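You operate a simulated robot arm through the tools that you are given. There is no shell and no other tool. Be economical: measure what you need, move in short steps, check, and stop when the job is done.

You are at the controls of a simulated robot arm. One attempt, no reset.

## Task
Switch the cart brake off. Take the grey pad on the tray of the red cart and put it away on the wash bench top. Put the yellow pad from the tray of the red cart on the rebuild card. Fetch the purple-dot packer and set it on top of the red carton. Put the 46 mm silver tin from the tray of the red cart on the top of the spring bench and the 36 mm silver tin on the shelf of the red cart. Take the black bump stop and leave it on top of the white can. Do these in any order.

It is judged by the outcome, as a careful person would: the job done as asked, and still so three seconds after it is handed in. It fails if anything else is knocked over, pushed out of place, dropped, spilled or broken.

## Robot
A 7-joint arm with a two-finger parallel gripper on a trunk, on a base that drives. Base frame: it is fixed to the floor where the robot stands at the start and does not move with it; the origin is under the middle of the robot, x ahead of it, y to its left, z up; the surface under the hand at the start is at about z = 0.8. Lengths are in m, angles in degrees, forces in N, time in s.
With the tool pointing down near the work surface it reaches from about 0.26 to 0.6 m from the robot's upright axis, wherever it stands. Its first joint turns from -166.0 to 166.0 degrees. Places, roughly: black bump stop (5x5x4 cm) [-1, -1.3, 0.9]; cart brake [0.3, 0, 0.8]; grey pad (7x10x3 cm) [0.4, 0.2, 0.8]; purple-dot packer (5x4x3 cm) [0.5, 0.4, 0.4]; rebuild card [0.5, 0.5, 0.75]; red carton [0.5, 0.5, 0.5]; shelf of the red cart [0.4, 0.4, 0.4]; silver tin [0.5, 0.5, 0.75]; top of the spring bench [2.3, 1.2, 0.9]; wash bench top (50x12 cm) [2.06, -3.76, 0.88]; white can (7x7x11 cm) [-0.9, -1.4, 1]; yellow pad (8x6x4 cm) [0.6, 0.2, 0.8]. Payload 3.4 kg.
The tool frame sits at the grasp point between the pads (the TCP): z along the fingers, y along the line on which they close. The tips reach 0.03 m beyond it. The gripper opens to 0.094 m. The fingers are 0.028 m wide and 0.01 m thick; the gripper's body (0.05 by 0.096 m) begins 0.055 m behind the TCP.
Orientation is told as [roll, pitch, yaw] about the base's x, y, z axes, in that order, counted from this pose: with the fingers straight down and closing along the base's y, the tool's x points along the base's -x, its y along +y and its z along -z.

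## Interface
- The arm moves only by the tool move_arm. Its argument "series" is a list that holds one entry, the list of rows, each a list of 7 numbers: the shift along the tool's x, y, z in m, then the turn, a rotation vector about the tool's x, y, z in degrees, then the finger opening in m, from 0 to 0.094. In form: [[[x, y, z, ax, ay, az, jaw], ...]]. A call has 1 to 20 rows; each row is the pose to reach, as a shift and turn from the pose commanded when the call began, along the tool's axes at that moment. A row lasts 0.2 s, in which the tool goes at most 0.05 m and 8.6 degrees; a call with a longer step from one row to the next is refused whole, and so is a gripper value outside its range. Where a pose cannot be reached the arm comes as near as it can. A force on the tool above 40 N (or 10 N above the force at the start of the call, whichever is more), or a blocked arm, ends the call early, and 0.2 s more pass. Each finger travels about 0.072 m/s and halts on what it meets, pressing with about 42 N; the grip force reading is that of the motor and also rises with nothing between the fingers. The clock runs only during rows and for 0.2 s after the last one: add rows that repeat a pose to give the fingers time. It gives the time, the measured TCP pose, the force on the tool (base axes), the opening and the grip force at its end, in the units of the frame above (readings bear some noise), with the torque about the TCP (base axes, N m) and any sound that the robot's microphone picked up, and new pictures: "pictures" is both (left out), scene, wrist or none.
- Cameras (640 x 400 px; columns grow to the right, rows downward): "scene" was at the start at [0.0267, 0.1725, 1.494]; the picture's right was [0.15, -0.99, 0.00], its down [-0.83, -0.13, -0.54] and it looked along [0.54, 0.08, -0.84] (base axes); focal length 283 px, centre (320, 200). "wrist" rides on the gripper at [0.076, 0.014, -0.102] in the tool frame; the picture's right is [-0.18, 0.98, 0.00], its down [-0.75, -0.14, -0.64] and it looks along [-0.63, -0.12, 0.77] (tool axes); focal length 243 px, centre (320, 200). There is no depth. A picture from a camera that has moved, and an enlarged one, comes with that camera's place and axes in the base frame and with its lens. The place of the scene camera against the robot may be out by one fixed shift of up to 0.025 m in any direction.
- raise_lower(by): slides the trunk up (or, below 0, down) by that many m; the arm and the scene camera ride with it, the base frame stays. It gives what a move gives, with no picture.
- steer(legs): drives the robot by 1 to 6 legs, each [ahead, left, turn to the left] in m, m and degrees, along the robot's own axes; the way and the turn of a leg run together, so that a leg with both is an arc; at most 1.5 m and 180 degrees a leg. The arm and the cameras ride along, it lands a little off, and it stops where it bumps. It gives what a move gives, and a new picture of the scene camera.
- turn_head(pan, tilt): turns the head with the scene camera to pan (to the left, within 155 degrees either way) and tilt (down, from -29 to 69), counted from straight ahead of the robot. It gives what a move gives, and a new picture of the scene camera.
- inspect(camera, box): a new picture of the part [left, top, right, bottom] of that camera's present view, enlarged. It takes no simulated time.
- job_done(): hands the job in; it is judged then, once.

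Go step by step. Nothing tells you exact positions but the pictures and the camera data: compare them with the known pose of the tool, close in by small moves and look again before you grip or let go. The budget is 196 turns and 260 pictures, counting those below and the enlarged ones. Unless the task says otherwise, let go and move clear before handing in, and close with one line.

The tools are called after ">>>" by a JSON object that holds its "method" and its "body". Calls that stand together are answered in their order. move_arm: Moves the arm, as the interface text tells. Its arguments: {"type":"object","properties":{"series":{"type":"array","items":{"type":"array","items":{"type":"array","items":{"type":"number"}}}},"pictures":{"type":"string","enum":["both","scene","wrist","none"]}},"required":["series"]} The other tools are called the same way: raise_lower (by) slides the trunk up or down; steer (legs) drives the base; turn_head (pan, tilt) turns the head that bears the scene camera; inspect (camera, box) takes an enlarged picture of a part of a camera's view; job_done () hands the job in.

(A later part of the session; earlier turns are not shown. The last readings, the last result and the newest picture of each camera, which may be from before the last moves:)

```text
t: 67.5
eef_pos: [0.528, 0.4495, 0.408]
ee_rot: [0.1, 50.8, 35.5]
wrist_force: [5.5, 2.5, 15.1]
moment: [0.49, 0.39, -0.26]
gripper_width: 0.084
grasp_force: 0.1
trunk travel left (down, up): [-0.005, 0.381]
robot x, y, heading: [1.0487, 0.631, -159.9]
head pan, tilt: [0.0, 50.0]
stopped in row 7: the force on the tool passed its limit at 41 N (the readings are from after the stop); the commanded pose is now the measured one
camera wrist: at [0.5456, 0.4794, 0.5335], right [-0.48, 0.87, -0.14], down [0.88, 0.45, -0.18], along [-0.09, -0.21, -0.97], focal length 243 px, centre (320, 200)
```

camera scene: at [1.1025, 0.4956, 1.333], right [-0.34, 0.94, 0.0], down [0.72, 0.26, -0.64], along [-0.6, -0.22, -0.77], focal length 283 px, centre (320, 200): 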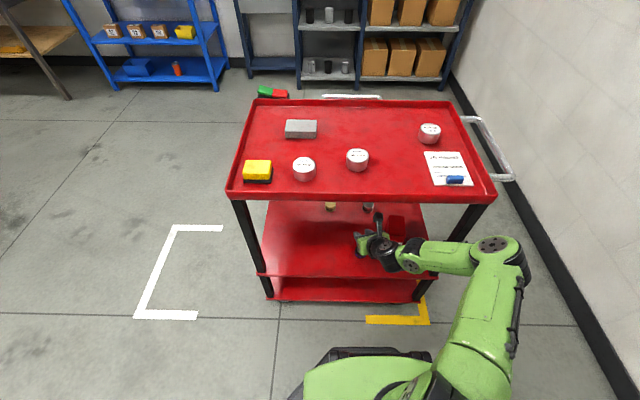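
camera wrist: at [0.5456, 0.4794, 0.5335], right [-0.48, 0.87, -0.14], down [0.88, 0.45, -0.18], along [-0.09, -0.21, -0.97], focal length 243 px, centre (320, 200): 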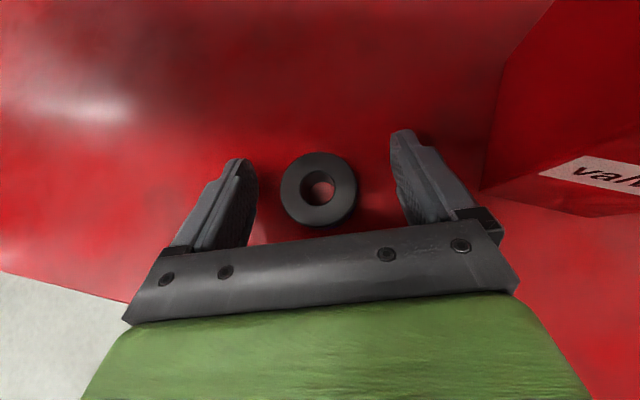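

The tips touched the shelf (surface ≈0.378). Back up 3 mm and close; the ring is well inside now.

>>> {"method": "move_arm", "body": {"series": [[[0.0031, 0, -0.0026, 0, 0, 0, 0.084], [0.0031, 0, -0.0026, 0, 0, 0, 0.06], [0.0031, 0, -0.0026, 0, 0, 0, 0.04], [0.0031, 0, -0.0026, 0, 0, 0, 0.025], [0.0031, 0, -0.0026, 0, 0, 0, 0.025], [0.0031, 0, -0.0026, 0, 0, 0, 0.025]]], "pictures": "wrist"}}

```text
t: 68.9
eef_pos: [0.5288, 0.4487, 0.4092]
ee_rot: [-0.1, 50.4, 35.3]
wrist_force: [0.5, 0.0, -0.2]
moment: [0.0, 0.04, 0.0]
gripper_width: 0.0415
grasp_force: 42.4
trunk travel left (down, up): [-0.005, 0.381]
robot x, y, heading: [1.0513, 0.6377, -160.2]
head pan, tilt: [0.0, 50.0]
camera wrist: at [0.5454, 0.4787, 0.5353], right [-0.48, 0.87, -0.14], down [0.88, 0.45, -0.17], along [-0.08, -0.21, -0.97], focal length 243 px, centre (320, 200)
```

wrist: 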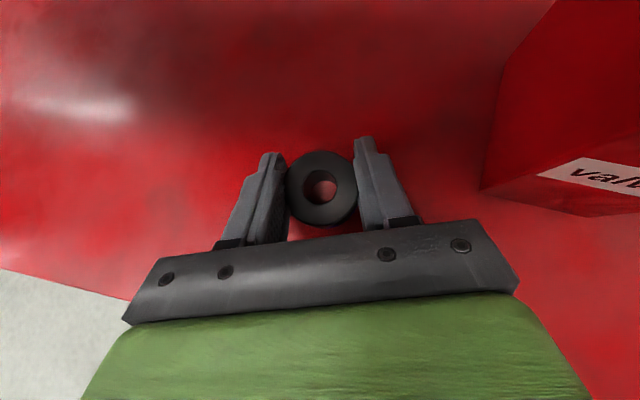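

Full diameter (41.5 mm) is gripped now. Lift gently 13 cm.

>>> {"method": "move_arm", "body": {"series": [[[0.0115, 0, -0.0096, 0, 0, 0, 0.025], [0.0268, 0, -0.0225, 0, 0, 0, 0.025], [0.046, 0, -0.0386, 0, 0, 0, 0.025], [0.069, 0, -0.0579, 0, 0, 0, 0.025], [0.092, 0, -0.0772, 0, 0, 0, 0.025], [0.0996, 0, -0.0836, 0, 0, 0, 0.025], [0.0996, 0, -0.0836, 0, 0, 0, 0.025]]]}}

```text
t: 70.5
eef_pos: [0.5303, 0.449, 0.5395]
ee_rot: [-0.2, 50.4, 35.5]
wrist_force: [-0.4, 0.1, 0.1]
moment: [-0.01, 0.01, 0.04]
gripper_width: 0.0419
grasp_force: 41.6
trunk travel left (down, up): [-0.005, 0.381]
robot x, y, heading: [1.0428, 0.634, -159.9]
head pan, tilt: [0.0, 50.0]
camera scene: at [1.1025, 0.4956, 1.333], right [-0.34, 0.94, 0.0], down [0.72, 0.26, -0.64], along [-0.6, -0.22, -0.77], focal length 283 px, centre (320, 200)
camera wrist: at [0.5465, 0.4782, 0.6656], right [-0.48, 0.87, -0.14], down [0.88, 0.45, -0.17], along [-0.08, -0.21, -0.97], focal length 243 px, centre (320, 200)
```

scene: 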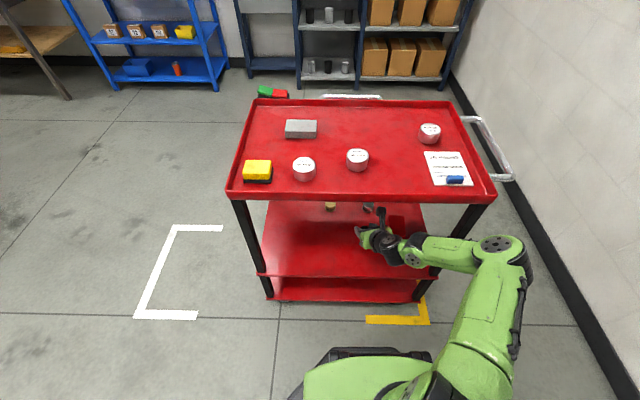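
wrist: 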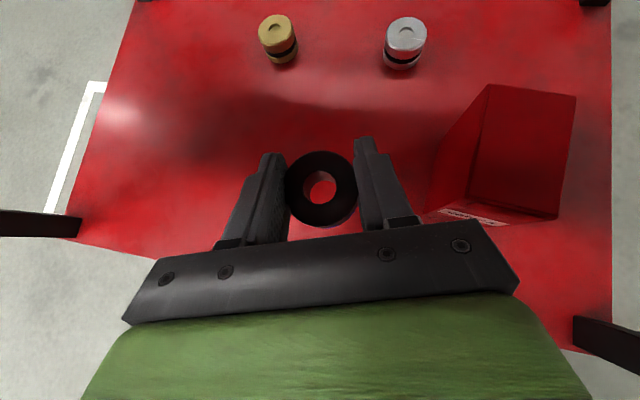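

The packer is held; carton top centre is about (0.44, 0.545, 0.498). The forearm would come close to the corner post from this angle, so I back out, turn right 30° and re-approach.

>>> {"method": "steer", "body": {"legs": [[-0.32, 0, 0], [0, 0, -30]]}}

```text
t: 74.1
eef_pos: [0.8059, 0.8421, 0.5404]
ee_rot: [-0.1, 50.4, 5.3]
wrist_force: [-0.7, 0.4, -0.1]
moment: [0.03, 0.03, 0.0]
gripper_width: 0.0414
grasp_force: 42.0
trunk travel left (down, up): [-0.005, 0.381]
robot x, y, heading: [1.3465, 0.7417, 170.0]
head pan, tilt: [0.0, 50.0]
camera scene: at [1.3219, 0.6053, 1.333], right [0.18, 0.98, 0.0], down [0.75, -0.13, -0.64], along [-0.63, 0.11, -0.77], focal length 283 px, centre (320, 200)
```

scene: 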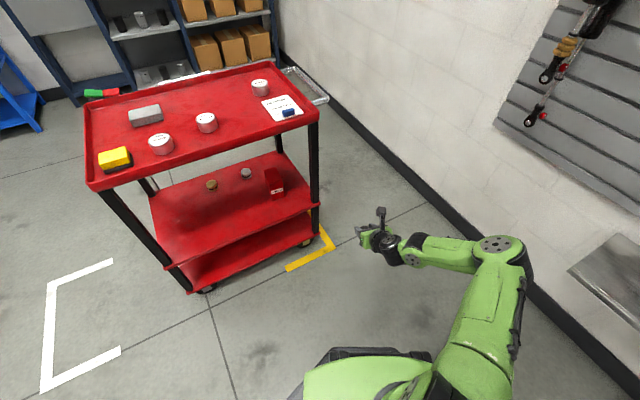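

>>> {"method": "steer", "body": {"legs": [[0, 0.355, 0], [0.15, 0, 0]]}}

>>> {"method": "move_arm", "body": {"series": [[[0, 0, 0, 0, 0, 0, 0.025]]], "pictures": "wrist"}}

```text
t: 77.4
eef_pos: [0.5944, 0.5194, 0.5385]
ee_rot: [-0.1, 50.4, 5.2]
wrist_force: [0.5, -0.2, -0.5]
moment: [0.06, 0.0, 0.02]
gripper_width: 0.0413
grasp_force: 42.0
trunk travel left (down, up): [-0.005, 0.381]
robot x, y, heading: [1.135, 0.4187, 169.8]
head pan, tilt: [0.0, 50.0]
camera scene: at [1.1092, 0.2826, 1.333], right [0.18, 0.98, 0.0], down [0.75, -0.14, -0.64], along [-0.63, 0.11, -0.77], focal length 283 px, centre (320, 200)
```

scene: 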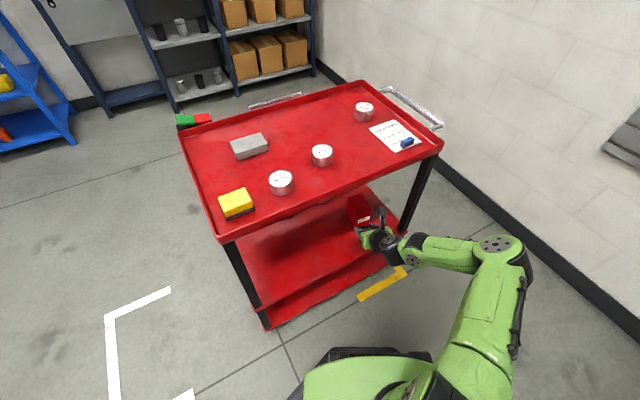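

```text
t: 77.8
eef_pos: [0.5943, 0.519, 0.5385]
ee_rot: [-0.1, 50.4, 5.3]
wrist_force: [0.3, 0.1, -0.1]
moment: [0.0, 0.01, 0.01]
gripper_width: 0.0414
grasp_force: 42.1
trunk travel left (down, up): [-0.005, 0.381]
robot x, y, heading: [1.1383, 0.4206, 170.1]
head pan, tilt: [0.0, 50.0]
camera wrist: at [0.6231, 0.5366, 0.6653], right [0.03, 0.99, -0.14], down [0.98, -0.05, -0.17], along [-0.18, -0.14, -0.97], focal length 243 px, centre (320, 200)
```

wrist: 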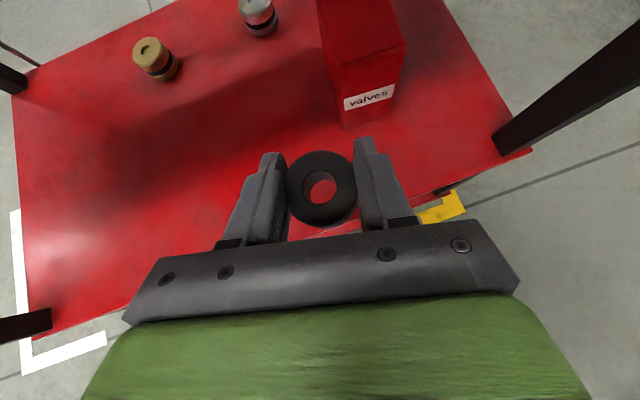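

Clear view: carton straight ahead, slightly right. Raise 1.2 cm, then drive ahead 0.1 m, then fine-position with the arm.

>>> {"method": "move_arm", "body": {"series": [[[0.0092, 0, -0.0076, 0, 0, 0, 0.025], [0.0092, 0, -0.0076, 0, 0, 0, 0.025]]], "pictures": "none"}}

>>> {"method": "steer", "body": {"legs": [[0.1, 0, 0]]}}

>>> {"method": "move_arm", "body": {"series": [[[0, 0, 0, 0, 0, 0, 0.025]]], "pictures": "wrist"}}

```text
t: 78.4
eef_pos: [0.5938, 0.5198, 0.5509]
ee_rot: [-0.1, 50.4, 5.3]
wrist_force: [-0.4, 0.5, -1.2]
moment: [0.01, 0.02, 0.01]
gripper_width: 0.0413
grasp_force: 42.4
trunk travel left (down, up): [-0.005, 0.381]
robot x, y, heading: [1.1348, 0.42, 169.9]
head pan, tilt: [0.0, 50.0]
```

```text
t: 79.5
eef_pos: [0.4964, 0.5386, 0.5508]
ee_rot: [-0.1, 50.3, 5.1]
wrist_force: [0.3, 0.8, 0.1]
moment: [-0.02, -0.01, 0.02]
gripper_width: 0.0409
grasp_force: 41.9
trunk travel left (down, up): [-0.005, 0.381]
robot x, y, heading: [1.0378, 0.4356, 169.8]
head pan, tilt: [0.0, 50.0]
camera scene: at [1.01, 0.3006, 1.333], right [0.18, 0.98, 0.0], down [0.75, -0.14, -0.64], along [-0.63, 0.12, -0.77], focal length 283 px, centre (320, 200)
```

scene: 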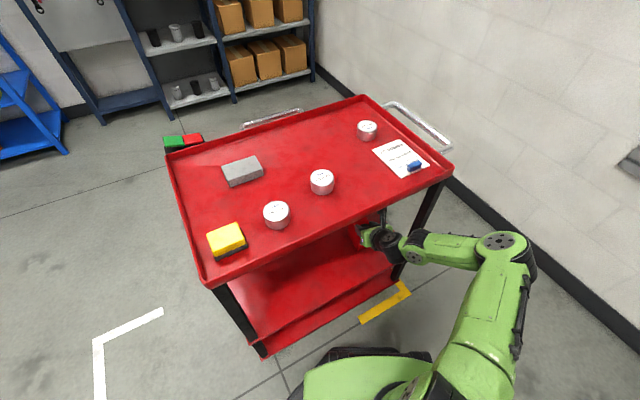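

```text
t: 79.9
eef_pos: [0.4955, 0.5385, 0.5511]
ee_rot: [-0.1, 50.4, 5.2]
wrist_force: [-0.1, -0.2, -0.4]
moment: [-0.04, 0.02, 0.0]
gripper_width: 0.0409
grasp_force: 42.0
trunk travel left (down, up): [-0.005, 0.381]
robot x, y, heading: [1.0369, 0.4353, 169.9]
head pan, tilt: [0.0, 50.0]
camera wrist: at [0.5245, 0.555, 0.6775], right [0.03, 0.99, -0.14], down [0.98, -0.05, -0.17], along [-0.18, -0.14, -0.97], focal length 243 px, centre (320, 200)
```

wrist: 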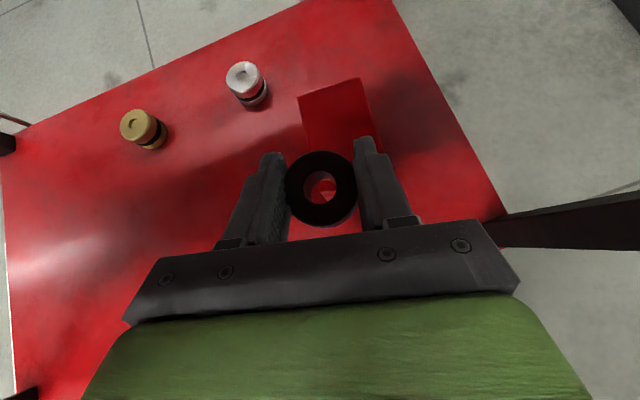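

>>> {"method": "move_arm", "body": {"series": [[[0.0108, 0.004, 0.0131, 0, 0, 0, 0.025], [0.0217, 0.008, 0.0262, 0, 0, 0, 0.025], [0.0325, 0.0116, 0.0393, 0, 0, 0, 0.025], [0.0325, 0.0116, 0.0393, 0, 0, 0, 0.025]]]}}

```text
t: 80.9
eef_pos: [0.4442, 0.5445, 0.5522]
ee_rot: [-0.2, 50.4, 5.2]
wrist_force: [0.8, 1.1, -0.8]
moment: [0.0, 0.03, 0.0]
gripper_width: 0.0411
grasp_force: 41.9
trunk travel left (down, up): [-0.005, 0.381]
robot x, y, heading: [1.0381, 0.4386, 169.7]
head pan, tilt: [0.0, 50.0]
camera scene: at [1.0104, 0.3005, 1.333], right [0.18, 0.98, 0.0], down [0.75, -0.14, -0.64], along [-0.63, 0.12, -0.77], focal length 283 px, centre (320, 200)
camera wrist: at [0.4729, 0.561, 0.6776], right [0.03, 0.99, -0.14], down [0.98, -0.05, -0.17], along [-0.18, -0.14, -0.97], focal length 243 px, centre (320, 200)
```

scene: 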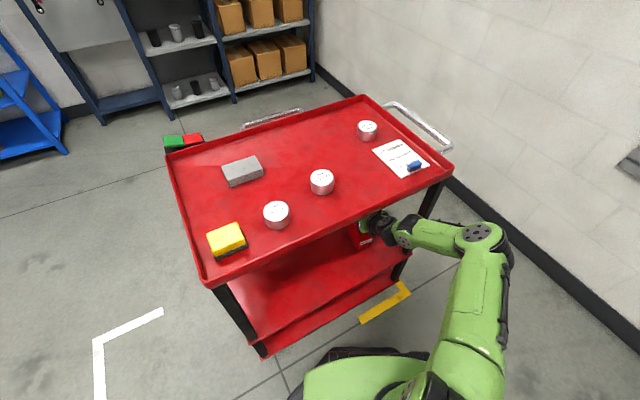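
wrist: 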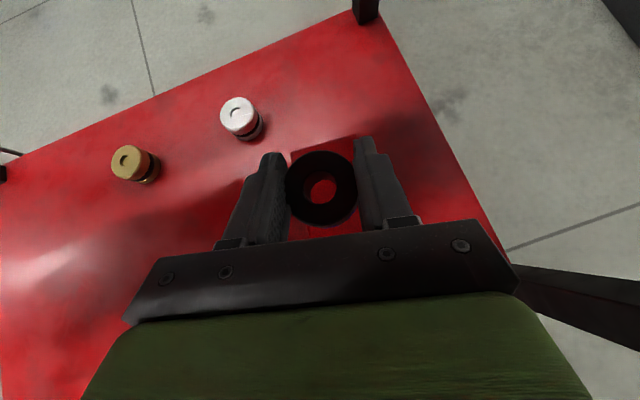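

>>> {"method": "inspect", "body": {"camera": "wrist", "box": [240, 125, 400, 235]}}

```text
3.64 times, centred on (320, 180) of wrist
camera zoom: at [0.4729, 0.561, 0.6776], right [0.03, 0.99, -0.14], down [0.98, -0.05, -0.17], along [-0.18, -0.14, -0.97], focal length 882 px, centre (320, 273)
```

zoom: 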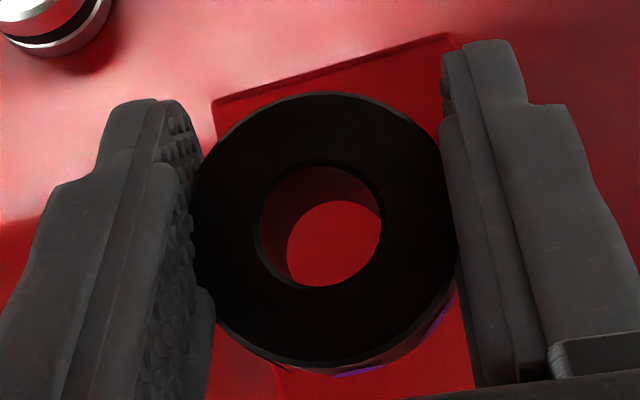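

Packer is over the carton. Lower it slowly until contact.

>>> {"method": "move_arm", "body": {"series": [[[-0.0077, 0, 0.0064, 0, 0, 0, 0.025], [-0.0139, 0, 0.0115, 0, 0, 0, 0.025], [-0.0154, 0, 0.0127, 0, 0, 0, 0.025], [-0.0169, 0, 0.014, 0, 0, 0, 0.025], [-0.0169, 0, 0.014, 0, 0, 0, 0.025]]], "pictures": "none"}}

```text
t: 82.1
eef_pos: [0.4441, 0.5447, 0.5294]
ee_rot: [-0.1, 50.4, 5.2]
wrist_force: [0.3, 0.1, -0.9]
moment: [0.01, 0.03, 0.03]
gripper_width: 0.0411
grasp_force: 41.9
trunk travel left (down, up): [-0.005, 0.381]
robot x, y, heading: [1.0369, 0.4373, 169.9]
head pan, tilt: [0.0, 50.0]
```

>>> {"method": "move_arm", "body": {"series": [[[-0.0015, 0, 0.0013, 0, 0, 0, 0.025], [-0.0031, 0, 0.0025, 0, 0, 0, 0.025], [-0.0046, 0, 0.0038, 0, 0, 0, 0.025], [-0.0046, 0, 0.0038, 0, 0, 0, 0.025]]], "pictures": "none"}}

```text
t: 83.1
eef_pos: [0.4454, 0.5461, 0.5228]
ee_rot: [-0.2, 50.4, 5.2]
wrist_force: [0.2, 0.2, 0.0]
moment: [-0.02, 0.02, 0.02]
gripper_width: 0.0411
grasp_force: 41.9
trunk travel left (down, up): [-0.005, 0.381]
robot x, y, heading: [1.0373, 0.436, 169.6]
head pan, tilt: [0.0, 50.0]
```

>>> {"method": "move_arm", "body": {"series": [[[-0.0015, 0, 0.0013, 0, 0, 0, 0.025], [-0.0031, 0, 0.0025, 0, 0, 0, 0.025], [-0.0031, 0, 0.0025, 0, 0, 0, 0.025]]], "pictures": "wrist"}}

```text
t: 83.9
eef_pos: [0.4424, 0.5457, 0.5191]
ee_rot: [-0.1, 50.4, 5.2]
wrist_force: [-0.3, -0.7, 0.2]
moment: [0.01, 0.0, 0.0]
gripper_width: 0.0409
grasp_force: 42.2
trunk travel left (down, up): [-0.005, 0.381]
robot x, y, heading: [1.037, 0.4369, 169.7]
head pan, tilt: [0.0, 50.0]
camera wrist: at [0.4726, 0.562, 0.6453], right [0.03, 0.99, -0.14], down [0.98, -0.05, -0.17], along [-0.18, -0.14, -0.97], focal length 243 px, centre (320, 200)
```

wrist: 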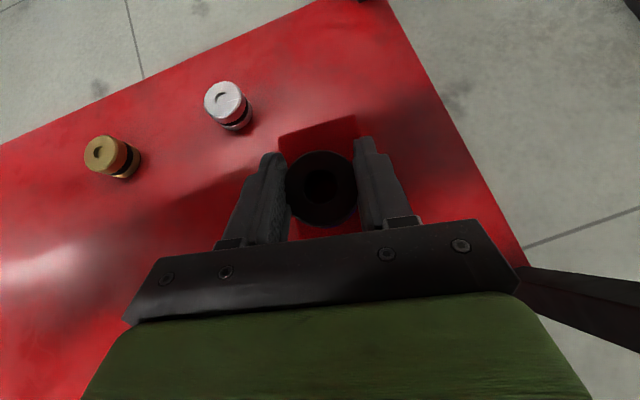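

>>> {"method": "move_arm", "body": {"series": [[[-0.0015, 0, 0.0013, 0, 0, 0, 0.025], [-0.0031, 0, 0.0025, 0, 0, 0, 0.025], [-0.0031, 0, 0.0025, 0, 0, 0, 0.025]]], "pictures": "none"}}

>>> {"method": "inspect", "body": {"camera": "wrist", "box": [240, 105, 400, 235]}}

```text
t: 84.7
eef_pos: [0.4431, 0.5444, 0.519]
ee_rot: [-0.1, 50.8, 5.0]
wrist_force: [2.1, -0.4, 19.2]
moment: [-0.15, -0.37, 0.02]
gripper_width: 0.0412
grasp_force: 41.7
trunk travel left (down, up): [-0.005, 0.381]
robot x, y, heading: [1.0368, 0.4344, 169.9]
head pan, tilt: [0.0, 50.0]
```

```text
3.08 times, centred on (320, 170) of wrist
camera zoom: at [0.4733, 0.5622, 0.6445], right [0.03, 0.99, -0.14], down [0.98, -0.05, -0.18], along [-0.18, -0.14, -0.97], focal length 746 px, centre (320, 292)
```

zoom: 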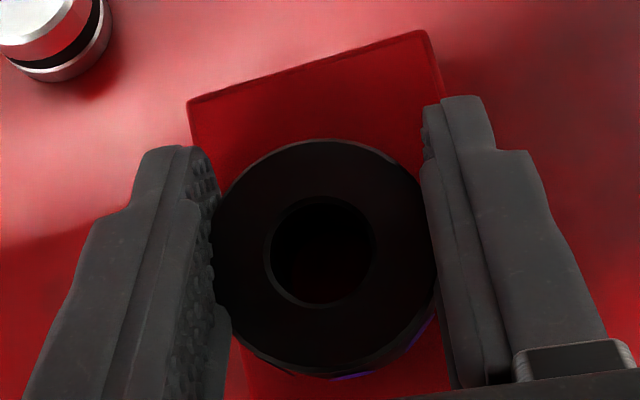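

Contact (19 N). Relax 1.5 mm, open slightly, then withdraw upward/back.

>>> {"method": "move_arm", "body": {"series": [[[0.0012, 0, -0.001, 0, 0, 0, 0.025], [0.0012, 0, -0.001, 0, 0, 0, 0.05], [0.0012, 0, -0.001, 0, 0, 0, 0.07], [0.0012, 0, -0.001, 0, 0, 0, 0.07], [0.012, 0, -0.01, 0, 0, 0, 0.07], [0.0274, 0, -0.0225, 0, 0, 0, 0.07], [0.0274, 0, -0.0225, 0, 0, 0, 0.07]]], "pictures": "wrist"}}

```text
t: 86.3
eef_pos: [0.4435, 0.5446, 0.5516]
ee_rot: [-0.1, 50.3, 5.2]
wrist_force: [-0.5, 0.2, -0.1]
moment: [0.0, -0.04, 0.0]
gripper_width: 0.0703
grasp_force: 0.0
trunk travel left (down, up): [-0.005, 0.381]
robot x, y, heading: [1.0415, 0.4357, 169.7]
head pan, tilt: [0.0, 50.0]
camera wrist: at [0.4724, 0.5618, 0.6772], right [0.03, 0.99, -0.14], down [0.98, -0.05, -0.17], along [-0.18, -0.14, -0.97], focal length 243 px, centre (320, 200)
```

wrist: 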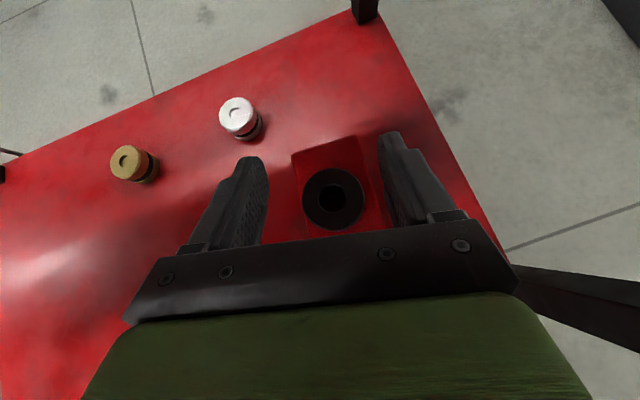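

The packer sits on the carton. Now withdraw, raise the trunk to tray level, and look at the 36 mm tin.

>>> {"method": "move_arm", "body": {"series": [[[0.0077, 0, -0.0064, 0, 0, 0, 0.07], [-0.0178, 0, -0.0372, 0, 0, 0, 0.07], [-0.0178, 0, -0.0372, 0, 0, 0, 0.07]]], "pictures": "none"}}

>>> {"method": "steer", "body": {"legs": [[-0.4, 0, 0]]}}

>>> {"method": "raise_lower", "body": {"by": 0.375}}

>>> {"method": "inspect", "body": {"camera": "scene", "box": [0, 0, 640, 400]}}

```text
t: 87.1
eef_pos: [0.4846, 0.5486, 0.5608]
ee_rot: [-0.1, 50.5, 5.2]
wrist_force: [0.8, 1.1, 0.0]
moment: [0.01, -0.01, 0.01]
gripper_width: 0.0701
grasp_force: 0.0
trunk travel left (down, up): [-0.005, 0.381]
robot x, y, heading: [1.0357, 0.4381, 169.7]
head pan, tilt: [0.0, 50.0]
```

```text
t: 89.6
eef_pos: [0.8816, 0.4761, 0.5613]
ee_rot: [-0.2, 50.5, 5.1]
wrist_force: [0.3, -0.6, 0.4]
moment: [-0.01, -0.01, 0.03]
gripper_width: 0.07
grasp_force: 0.1
trunk travel left (down, up): [-0.005, 0.381]
robot x, y, heading: [1.4311, 0.3662, 169.7]
head pan, tilt: [0.0, 50.0]
camera scene: at [1.4062, 0.2282, 1.333], right [0.18, 0.98, 0.0], down [0.75, -0.14, -0.64], along [-0.63, 0.12, -0.77], focal length 283 px, centre (320, 200)
```

scene: 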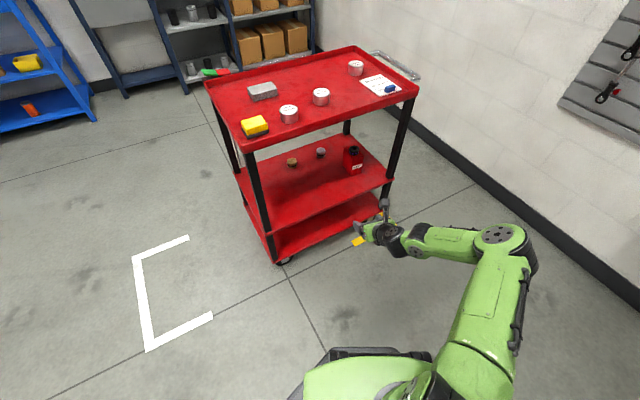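

```text
t: 93.2
eef_pos: [0.8806, 0.477, 0.9354]
ee_rot: [0.0, 50.4, 5.1]
wrist_force: [-0.3, 0.2, -0.5]
moment: [-0.02, 0.0, 0.0]
gripper_width: 0.07
grasp_force: 0.0
trunk travel left (down, up): [-0.38, 0.006]
robot x, y, heading: [1.4362, 0.3646, 169.9]
head pan, tilt: [0.0, 50.0]
```

```text
1.00 times, centred on (320, 200) of scene (not enlarged: the box is as wide or as high as the picture)
camera zoom: at [1.406, 0.2282, 1.7079], right [0.18, 0.98, 0.0], down [0.75, -0.14, -0.64], along [-0.63, 0.12, -0.77], focal length 283 px, centre (320, 200)
```

zoom: 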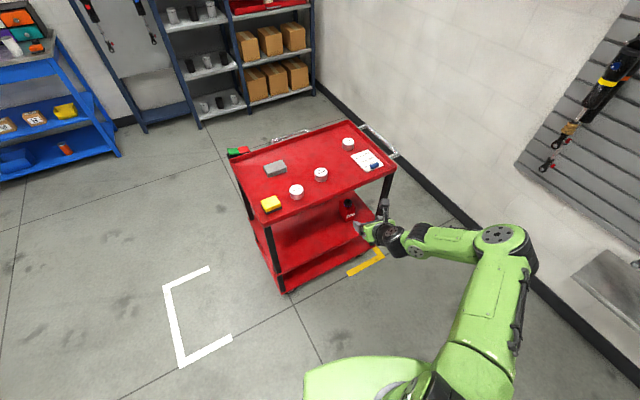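

Drive in over the tray toward the 36 mm tin, fingers opened wide.

>>> {"method": "steer", "body": {"legs": [[0.36, -0.075, 0]]}}

>>> {"method": "move_arm", "body": {"series": [[[-0.0306, 0, 0.0257, 0, 0, 0, 0.094], [-0.046, 0, 0.038, 0, 0, 0, 0.094], [-0.046, 0, 0.038, 0, 0, 0, 0.094]]], "pictures": "wrist"}}

```text
t: 95.6
eef_pos: [0.5289, 0.614, 0.9346]
ee_rot: [-0.1, 50.3, 5.3]
wrist_force: [0.4, -0.4, -0.7]
moment: [0.01, 0.03, -0.02]
gripper_width: 0.0697
grasp_force: 0.1
trunk travel left (down, up): [-0.38, 0.006]
robot x, y, heading: [1.0806, 0.5057, 169.7]
head pan, tilt: [0.0, 50.0]
camera scene: at [1.0554, 0.3681, 1.7076], right [0.18, 0.98, 0.0], down [0.75, -0.14, -0.64], along [-0.63, 0.11, -0.77], focal length 283 px, centre (320, 200)
```

scene: 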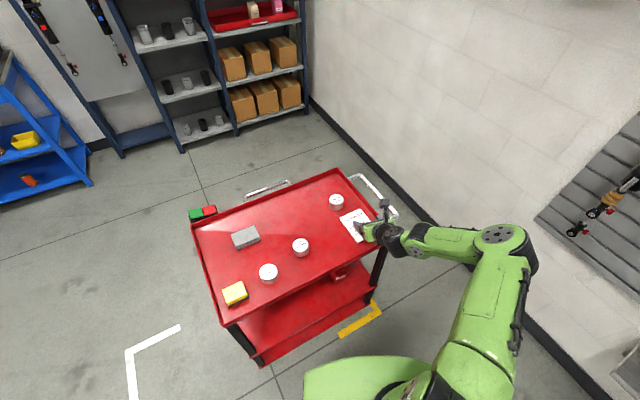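

```text
t: 96.4
eef_pos: [0.5285, 0.6152, 0.8743]
ee_rot: [-0.1, 50.4, 5.3]
wrist_force: [0.2, 1.1, 0.3]
moment: [0.03, 0.02, 0.0]
gripper_width: 0.0939
grasp_force: 0.0
trunk travel left (down, up): [-0.38, 0.006]
robot x, y, heading: [1.0811, 0.5044, 170.0]
head pan, tilt: [0.0, 50.0]
camera wrist: at [0.5581, 0.6315, 1.0004], right [0.03, 0.99, -0.14], down [0.98, -0.05, -0.17], along [-0.18, -0.14, -0.97], focal length 243 px, centre (320, 200)
```

wrist: 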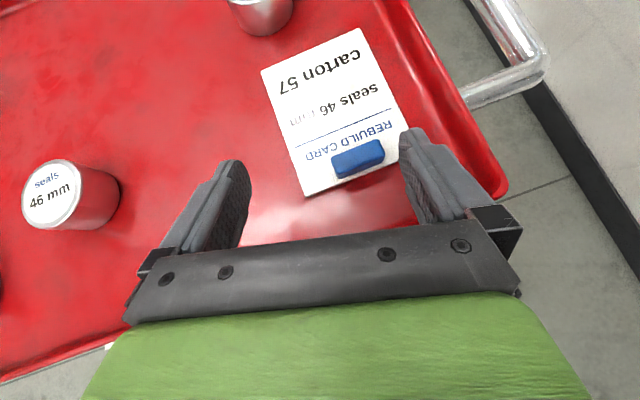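

The tray height needs checking against these views; I raise 6 cm for a second viewpoint.

>>> {"method": "move_arm", "body": {"series": [[[0.0306, 0, -0.0257, 0, 0, 0, 0.094], [0.046, 0, -0.038, 0, 0, 0, 0.094], [0.046, 0, -0.038, 0, 0, 0, 0.094]]], "pictures": "wrist"}}

```text
t: 97.2
eef_pos: [0.5289, 0.6161, 0.9347]
ee_rot: [-0.1, 50.3, 5.3]
wrist_force: [0.2, 0.3, 0.4]
moment: [0.02, 0.01, -0.01]
gripper_width: 0.0941
grasp_force: 0.0
trunk travel left (down, up): [-0.38, 0.006]
robot x, y, heading: [1.0833, 0.5048, 169.6]
head pan, tilt: [0.0, 50.0]
camera wrist: at [0.5586, 0.6334, 1.0604], right [0.03, 0.99, -0.14], down [0.98, -0.05, -0.17], along [-0.18, -0.14, -0.97], focal length 243 px, centre (320, 200)
```

wrist: 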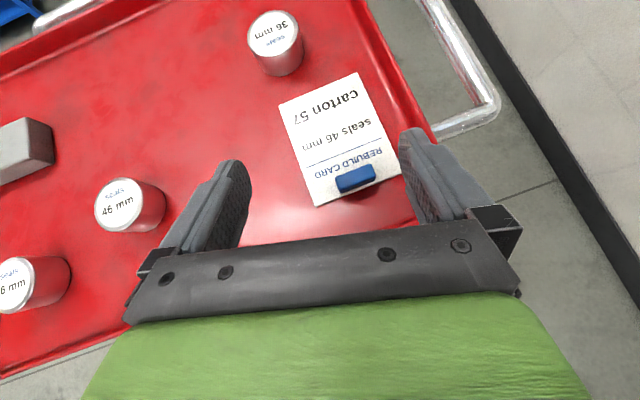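

Tray surface is about z=0.767. The 36 mm tin is too far from this side, so first I do the yellow pad; drive back and left toward it.

>>> {"method": "steer", "body": {"legs": [[-0.265, 0.406, 0]]}}

>>> {"method": "move_arm", "body": {"series": [[[0, 0, 0, 0, 0, 0, 0.094]]], "pictures": "wrist"}}

```text
t: 100.1
eef_pos: [0.7167, 0.1601, 0.9338]
ee_rot: [-0.1, 50.4, 5.5]
wrist_force: [0.6, -0.5, -0.5]
moment: [0.02, 0.04, -0.01]
gripper_width: 0.0944
grasp_force: 0.0
trunk travel left (down, up): [-0.38, 0.006]
robot x, y, heading: [1.2704, 0.051, 169.9]
head pan, tilt: [0.0, 50.0]
camera scene: at [1.2443, -0.0864, 1.7075], right [0.17, 0.98, 0.0], down [0.75, -0.13, -0.64], along [-0.63, 0.11, -0.77], focal length 283 px, centre (320, 200)
```

scene: 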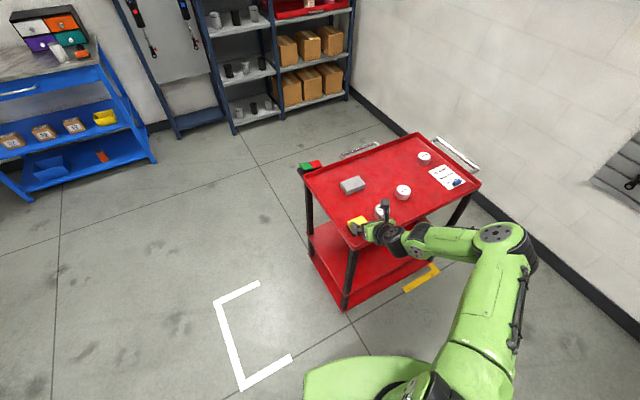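

```text
t: 100.5
eef_pos: [0.7163, 0.1611, 0.9357]
ee_rot: [-0.2, 50.5, 5.5]
wrist_force: [0.2, 0.3, 0.0]
moment: [0.04, -0.03, 0.01]
gripper_width: 0.0938
grasp_force: 0.1
trunk travel left (down, up): [-0.38, 0.006]
robot x, y, heading: [1.2709, 0.0517, 169.9]
head pan, tilt: [0.0, 50.0]
camera wrist: at [0.7449, 0.1779, 1.0602], right [0.02, 0.99, -0.14], down [0.98, -0.05, -0.17], along [-0.18, -0.14, -0.97], focal length 243 px, centre (320, 200)
```

wrist: 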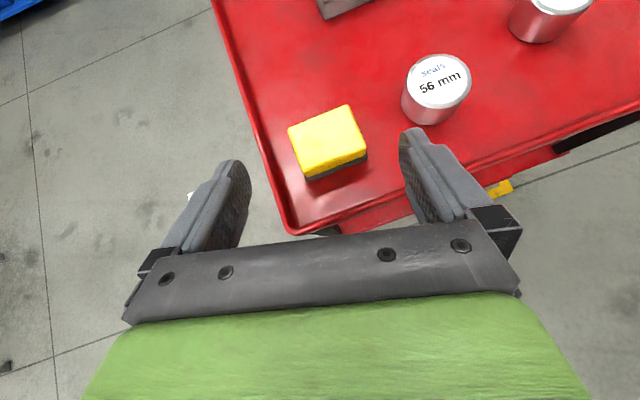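

Yellow pad's 6 cm side runs across the cart. I'll go to fingers-straight-down and turn the jaw to close across that 6 cm side.

>>> {"method": "move_arm", "body": {"series": [[[0, 0, 0, 0, -8.4, 0, 0.094], [0, 0, 0, 0, -16.8, 0, 0.094], [0, 0, 0, 0, -25.2, 0, 0.094], [0, 0, 0, 0, -33.6, 0, 0.094], [0, 0, 0, 0, -42, 0, 0.094], [0, 0, 0, 0, -50.4, 0, 0.094], [0, 0, 0, 0, -50.4, 0, 0.094]]], "pictures": "none"}}

>>> {"method": "move_arm", "body": {"series": [[[0, 0, 0, 0, 0, -8.5, 0.094], [0, 0, 0, 0, 0, -17, 0.094], [0, 0, 0, 0, 0, -25.5, 0.094], [0, 0, 0, 0, 0, -34, 0.094], [0, 0, 0, 0, 0, -42.5, 0.094], [0, 0, 0, 0, 0, -51, 0.094], [0, 0, 0, 0, 0, -59.5, 0.094], [0, 0, 0, 0, 0, -68, 0.094], [0, 0, 0, 0, 0, -76.5, 0.094], [0, 0, 0, 0, 0, -85, 0.094], [0, 0, 0, 0, 0, -93.5, 0.094], [0, 0, 0, 0, 0, -102, 0.094], [0, 0, 0, 0, 0, -107, 0.094], [0, 0, 0, 0, 0, -107, 0.094]]]}}

```text
t: 102.1
eef_pos: [0.7168, 0.1609, 0.9354]
ee_rot: [-0.1, 0.1, 5.6]
wrist_force: [0.0, 0.3, -0.3]
moment: [-0.03, 0.02, -0.02]
gripper_width: 0.0943
grasp_force: 0.1
trunk travel left (down, up): [-0.38, 0.006]
robot x, y, heading: [1.2713, 0.056, 170.2]
head pan, tilt: [0.0, 50.0]
```

```text
t: 105.1
eef_pos: [0.7163, 0.1599, 0.9347]
ee_rot: [0.0, 0.1, 112.6]
wrist_force: [0.0, 0.2, -0.9]
moment: [-0.02, -0.01, -0.04]
gripper_width: 0.0939
grasp_force: 0.0
trunk travel left (down, up): [-0.38, 0.006]
robot x, y, heading: [1.2678, 0.0493, 169.8]
head pan, tilt: [0.0, 50.0]
camera scene: at [1.2439, -0.0858, 1.7075], right [0.17, 0.98, 0.0], down [0.75, -0.13, -0.64], along [-0.63, 0.11, -0.77], focal length 283 px, centre (320, 200)
camera wrist: at [0.732, 0.0839, 1.0386], right [-0.98, -0.21, 0.0], down [-0.16, 0.75, 0.64], along [-0.13, 0.63, -0.77], focal length 243 px, centre (320, 200)
```

scene: 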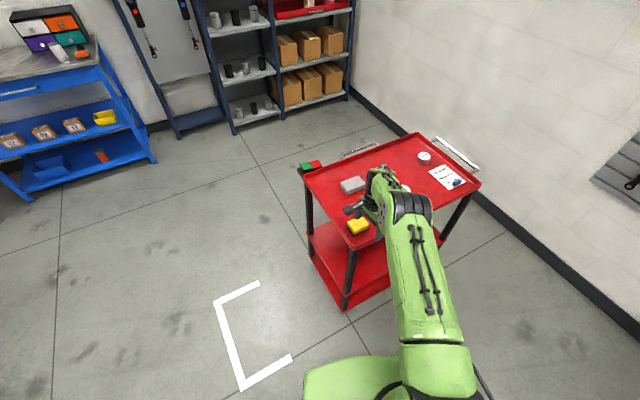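
wrist: 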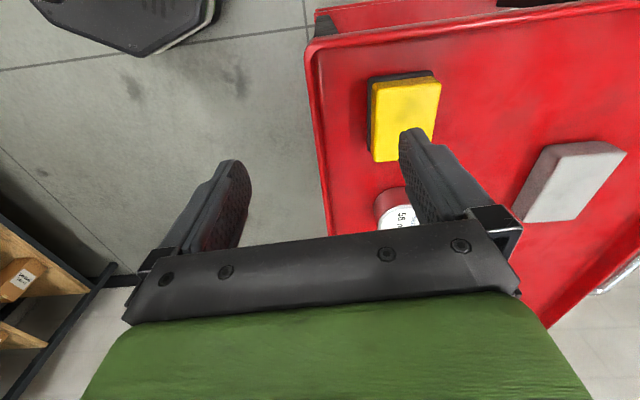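

>>> {"method": "inspect", "body": {"camera": "wrist", "box": [340, 50, 500, 250]}}

```text
2.00 times, centred on (420, 150) of wrist
camera zoom: at [0.732, 0.0839, 1.0386], right [-0.98, -0.21, 0.0], down [-0.16, 0.75, 0.64], along [-0.13, 0.63, -0.77], focal length 485 px, centre (120, 300)
```

zoom: 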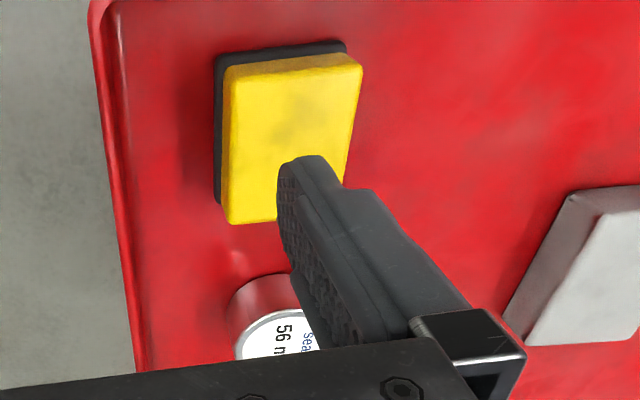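

>>> {"method": "move_arm", "body": {"series": [[[-0.018, 0.039, 0, 0, 0, 1.5, 0.094], [-0.036, 0.078, 0, 0, 0, 3, 0.094], [-0.036, 0.078, 0.045, 0, 0, 3, 0.094], [-0.036, 0.078, 0.085, 0, 0, 3, 0.094], [-0.036, 0.078, 0.085, 0, 0, 3, 0.094]]]}}

```text
t: 106.3
eef_pos: [0.7009, 0.14, 0.8773]
ee_rot: [-0.1, 0.1, 109.6]
wrist_force: [0.5, 0.5, 0.2]
moment: [-0.04, -0.01, 0.01]
gripper_width: 0.0939
grasp_force: 0.2
out of reach, approached as far as the arm can: row 1, 2, 3, 4, 5
trunk travel left (down, up): [-0.38, 0.006]
robot x, y, heading: [1.2717, 0.05, 170.0]
head pan, tilt: [0.0, 50.0]
camera scene: at [1.2441, -0.0852, 1.7076], right [0.17, 0.98, 0.0], down [0.75, -0.13, -0.64], along [-0.63, 0.11, -0.77], focal length 283 px, centre (320, 200)
camera wrist: at [0.7131, 0.0622, 0.9818], right [-0.99, -0.16, 0.0], down [-0.12, 0.76, 0.64], along [-0.1, 0.63, -0.77], focal length 243 px, centre (320, 200)
```

scene: 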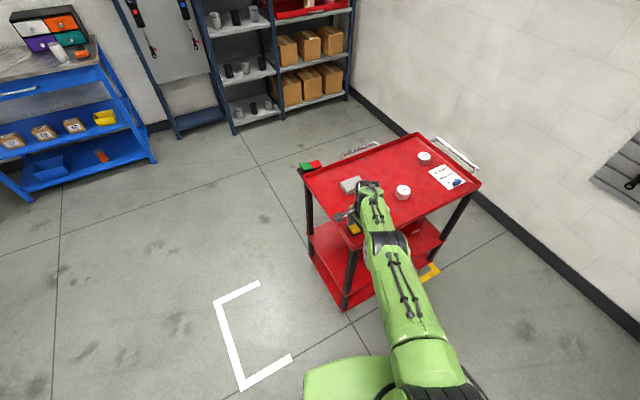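
wrist: 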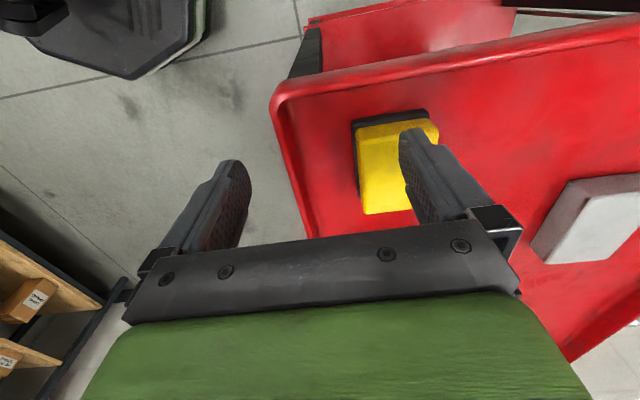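

Out of reach from here; drive ahead 0.13 m.

>>> {"method": "steer", "body": {"legs": [[0.13, -0.01, 0]]}}

>>> {"method": "move_arm", "body": {"series": [[[0, 0, 0, 0, 0, 0, 0.094], [0, 0, 0, 0, 0, 0, 0.094]]], "pictures": "wrist"}}

```text
t: 107.6
eef_pos: [0.5706, 0.1711, 0.8765]
ee_rot: [0.0, 0.1, 109.6]
wrist_force: [0.4, -0.3, 0.4]
moment: [0.02, -0.04, 0.03]
gripper_width: 0.094
grasp_force: 0.0
trunk travel left (down, up): [-0.38, 0.006]
robot x, y, heading: [1.1375, 0.0825, 170.0]
head pan, tilt: [0.0, 50.0]
camera scene: at [1.114, -0.0528, 1.7075], right [0.17, 0.98, 0.0], down [0.76, -0.13, -0.64], along [-0.63, 0.11, -0.77], focal length 283 px, centre (320, 200)
```

scene: 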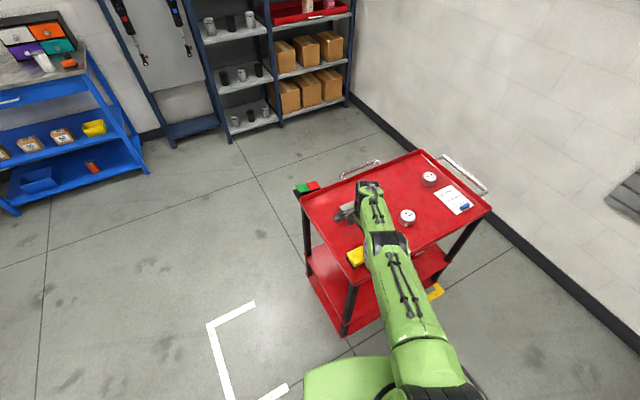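

```text
t: 108.2
eef_pos: [0.5725, 0.1717, 0.8765]
ee_rot: [0.0, 0.1, 109.6]
wrist_force: [-0.5, 0.5, -0.4]
moment: [0.04, 0.0, 0.02]
gripper_width: 0.0942
grasp_force: 0.1
trunk travel left (down, up): [-0.38, 0.006]
robot x, y, heading: [1.1469, 0.0833, 170.0]
head pan, tilt: [0.0, 50.0]
camera wrist: at [0.5837, 0.0946, 0.9816], right [-0.99, -0.16, 0.0], down [-0.12, 0.76, 0.64], along [-0.1, 0.63, -0.77], focal length 243 px, centre (320, 200)
```

wrist: 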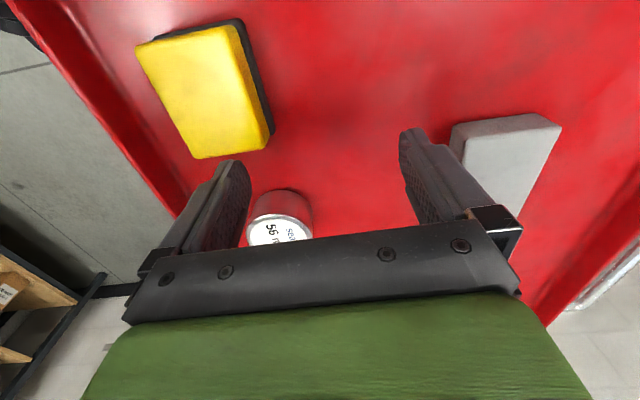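

>>> {"method": "move_arm", "body": {"series": [[[0.0174, -0.0323, 0, 0, 0, 0, 0.094], [0.0347, -0.0646, 0, 0, 0, 0, 0.094], [0.0347, -0.0646, 0, 0, 0, 0, 0.094]]], "pictures": "wrist"}}

```text
t: 109.0
eef_pos: [0.5729, 0.1713, 0.8766]
ee_rot: [0.1, 0.0, 109.6]
wrist_force: [-0.4, 0.3, 0.2]
moment: [0.03, 0.02, -0.01]
gripper_width: 0.094
grasp_force: 0.1
out of reach, approached as far as the arm can: row 1, 2, 3
trunk travel left (down, up): [-0.38, 0.006]
robot x, y, heading: [1.1386, 0.0806, 170.0]
head pan, tilt: [0.0, 50.0]
camera wrist: at [0.5842, 0.0945, 0.9819], right [-0.99, -0.16, 0.0], down [-0.12, 0.76, 0.64], along [-0.1, 0.63, -0.77], focal length 243 px, centre (320, 200)
```

wrist: 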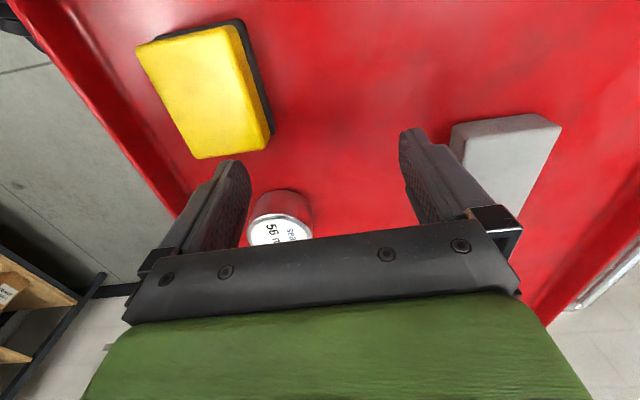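

The commanded point is still the earlier unreachable one, so I offset from there, staying at the safe height.

>>> {"method": "move_arm", "body": {"series": [[[0.02, -0.032, -0.027, 0, 0, 0, 0.094], [0.041, -0.064, -0.027, 0, 0, 0, 0.094], [0.062, -0.096, -0.027, 0, 0, 0, 0.094], [0.083, -0.129, -0.027, 0, 0, 0, 0.094], [0.083, -0.129, -0.027, 0, 0, 0, 0.094]]], "pictures": "wrist"}}

```text
t: 110.2
eef_pos: [0.5716, 0.1713, 0.8775]
ee_rot: [0.0, 0.1, 109.6]
wrist_force: [-0.4, 0.0, 0.7]
moment: [0.02, 0.0, 0.02]
gripper_width: 0.0941
grasp_force: 0.1
out of reach, approached as far as the arm can: row 1, 2, 3, 4, 5
trunk travel left (down, up): [-0.38, 0.006]
robot x, y, heading: [1.1384, 0.0833, 170.1]
head pan, tilt: [0.0, 50.0]
camera wrist: at [0.5842, 0.0945, 0.9819], right [-0.99, -0.16, 0.0], down [-0.12, 0.76, 0.64], along [-0.1, 0.63, -0.77], focal length 243 px, centre (320, 200)
```

wrist: 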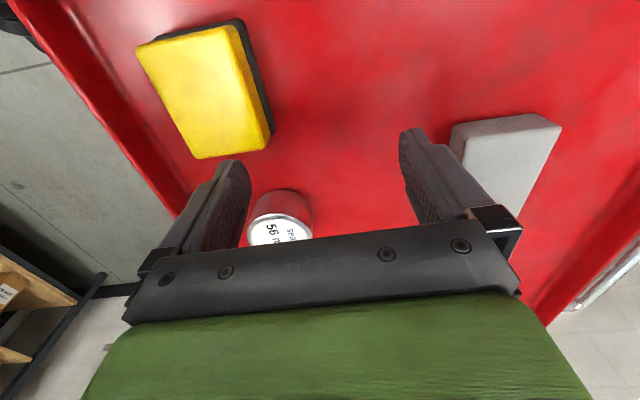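

The arm seems stuck at a limit; try moving straight up and back.

>>> {"method": "move_arm", "body": {"series": [[[0, 0, -0.04, 0, 0, 0, 0.094], [0, 0, -0.08, 0, 0, 0, 0.094], [0, 0, -0.12, 0, 0, 0, 0.094], [0, 0, -0.12, 0, 0, 0, 0.094]]], "pictures": "none"}}

```text
t: 111.2
eef_pos: [0.5761, 0.1753, 0.9952]
ee_rot: [0.1, 0.1, 109.7]
wrist_force: [-1.0, 0.1, 0.6]
moment: [0.0, 0.01, -0.03]
gripper_width: 0.094
grasp_force: 0.1
trunk travel left (down, up): [-0.38, 0.006]
robot x, y, heading: [1.1419, 0.0798, 170.0]
head pan, tilt: [0.0, 50.0]
```

>>> {"method": "move_arm", "body": {"series": [[[0.0174, -0.0323, 0, 0, 0, 0, 0.094], [0.0347, -0.0646, 0, 0, 0, 0, 0.094], [0.0347, -0.0646, 0, 0, 0, 0, 0.094]]], "pictures": "scene"}}

```text
t: 112.0
eef_pos: [0.6477, 0.1669, 0.9922]
ee_rot: [0.0, 0.0, 109.7]
wrist_force: [-0.9, 0.9, -1.1]
moment: [-0.01, -0.05, 0.0]
gripper_width: 0.0944
grasp_force: 0.1
trunk travel left (down, up): [-0.38, 0.006]
robot x, y, heading: [1.1396, 0.0811, 170.5]
head pan, tilt: [0.0, 50.0]
camera scene: at [1.1144, -0.0532, 1.7075], right [0.17, 0.98, 0.0], down [0.75, -0.13, -0.64], along [-0.63, 0.11, -0.77], focal length 283 px, centre (320, 200)
```

scene: 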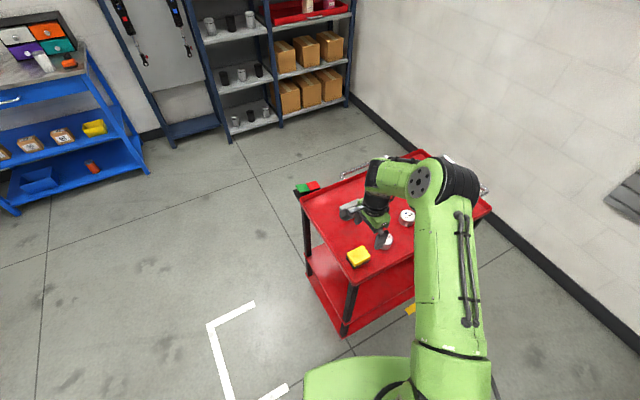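

Lower the trunk 0.1 m so the arm reaches down better, then look.

>>> {"method": "raise_lower", "body": {"by": -0.1}}

>>> {"method": "move_arm", "body": {"series": [[[0, 0, 0, 0, 0, 0, 0.094]]], "pictures": "wrist"}}

```text
t: 113.4
eef_pos: [0.6476, 0.1664, 0.8918]
ee_rot: [0.0, 0.1, 109.5]
wrist_force: [-0.9, 0.1, 0.0]
moment: [-0.01, 0.01, -0.01]
gripper_width: 0.0941
grasp_force: 0.1
trunk travel left (down, up): [-0.28, 0.106]
robot x, y, heading: [1.1417, 0.0831, 170.0]
head pan, tilt: [0.0, 50.0]
```

```text
t: 113.8
eef_pos: [0.6464, 0.1663, 0.8927]
ee_rot: [-0.1, 0.1, 109.6]
wrist_force: [-0.1, -0.2, 0.6]
moment: [-0.01, 0.01, 0.01]
gripper_width: 0.0939
grasp_force: 0.0
trunk travel left (down, up): [-0.28, 0.106]
robot x, y, heading: [1.1417, 0.0805, 169.9]
head pan, tilt: [0.0, 50.0]
camera wrist: at [0.6598, 0.0898, 0.9972], right [-0.99, -0.16, 0.0], down [-0.12, 0.76, 0.64], along [-0.1, 0.63, -0.77], focal length 243 px, centre (320, 200)
```

wrist: 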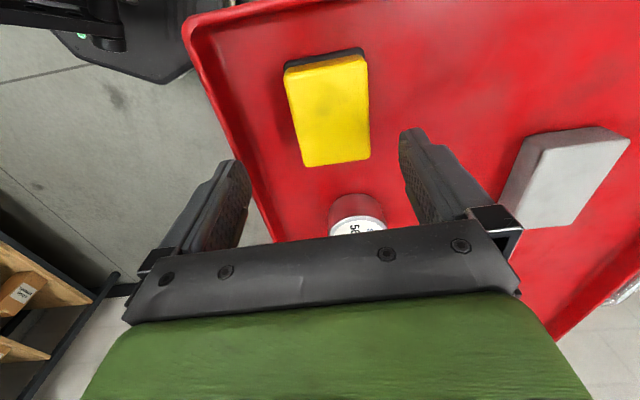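

Pad is aligned with the jaw; centre it and descend to grip.

>>> {"method": "move_arm", "body": {"series": [[[0.0073, 0.0094, 0.02, 0, 0, 0, 0.094], [0.0073, 0.0094, 0.05, 0, 0, 0, 0.094], [0.0073, 0.0094, 0.07, 0, 0, 0, 0.094], [0.0073, 0.0094, 0.07, 0, 0, 0, 0.094]]]}}

```text
t: 114.6
eef_pos: [0.6406, 0.1574, 0.8303]
ee_rot: [0.0, 0.0, 109.6]
wrist_force: [6.8, -2.3, 15.2]
moment: [0.37, -0.91, -0.15]
gripper_width: 0.0939
grasp_force: 0.1
trunk travel left (down, up): [-0.28, 0.106]
robot x, y, heading: [1.1439, 0.0825, 170.2]
head pan, tilt: [0.0, 50.0]
stopped in row 4: the force on the tool passed its limit at 50 N (the readings are from after the stop); the commanded pose is now the measured one
camera scene: at [1.116, -0.0535, 1.6072], right [0.17, 0.98, 0.0], down [0.75, -0.13, -0.64], along [-0.63, 0.11, -0.77], focal length 283 px, centre (320, 200)
camera wrist: at [0.6523, 0.0802, 0.9344], right [-0.99, -0.16, 0.0], down [-0.12, 0.76, 0.64], along [-0.1, 0.63, -0.77], focal length 243 px, centre (320, 200)
```

scene: 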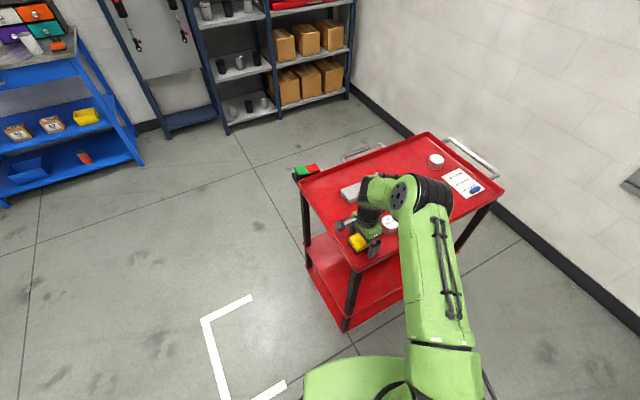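
wrist: 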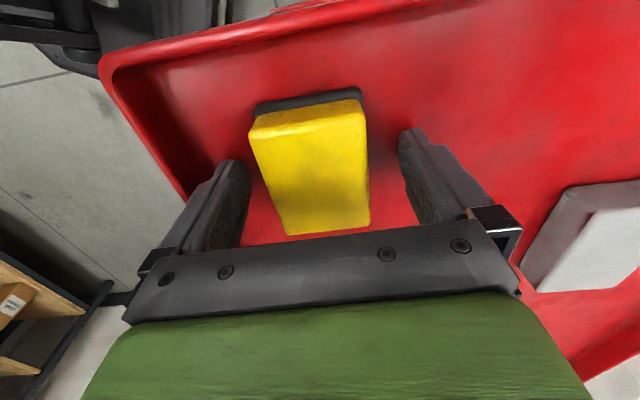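

The outer finger touched the tray's far rim. Raise, narrow the jaw to 74 mm, and descend again.

>>> {"method": "move_arm", "body": {"series": [[[0, 0, -0.025, 0, 0, 0, 0.085], [0, 0.002, -0.025, 0, 0, 0, 0.074], [0, 0.002, -0.025, 0, 0, 0, 0.074], [0, 0.002, -0.005, 0, 0, 0, 0.074], [0, 0.002, 0.005, 0, 0, 0, 0.074], [0, 0.002, 0.012, 0, 0, 0, 0.074], [0, 0.002, 0.018, 0, 0, 0, 0.074], [0, 0.002, 0.018, 0, 0, 0, 0.074]]], "pictures": "wrist"}}

```text
t: 115.9
eef_pos: [0.6354, 0.1568, 0.8299]
ee_rot: [0.4, -0.1, 109.5]
wrist_force: [8.8, -2.3, 23.6]
moment: [0.0, -1.4, -0.14]
gripper_width: 0.0781
grasp_force: 3.9
trunk travel left (down, up): [-0.28, 0.106]
robot x, y, heading: [1.138, 0.0854, 170.2]
head pan, tilt: [0.0, 50.0]
stopped in row 6: the force on the tool passed its limit at 49 N (the readings are from after the stop); the commanded pose is now the measured one
camera wrist: at [0.6489, 0.0794, 0.9346], right [-0.99, -0.16, 0.01], down [-0.11, 0.76, 0.64], along [-0.11, 0.63, -0.77], focal length 243 px, centre (320, 200)
```

wrist: 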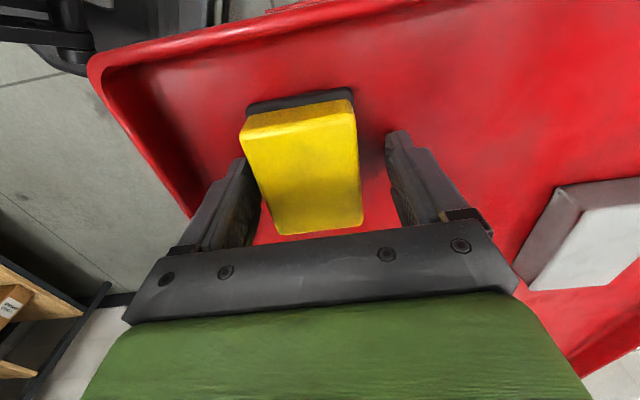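

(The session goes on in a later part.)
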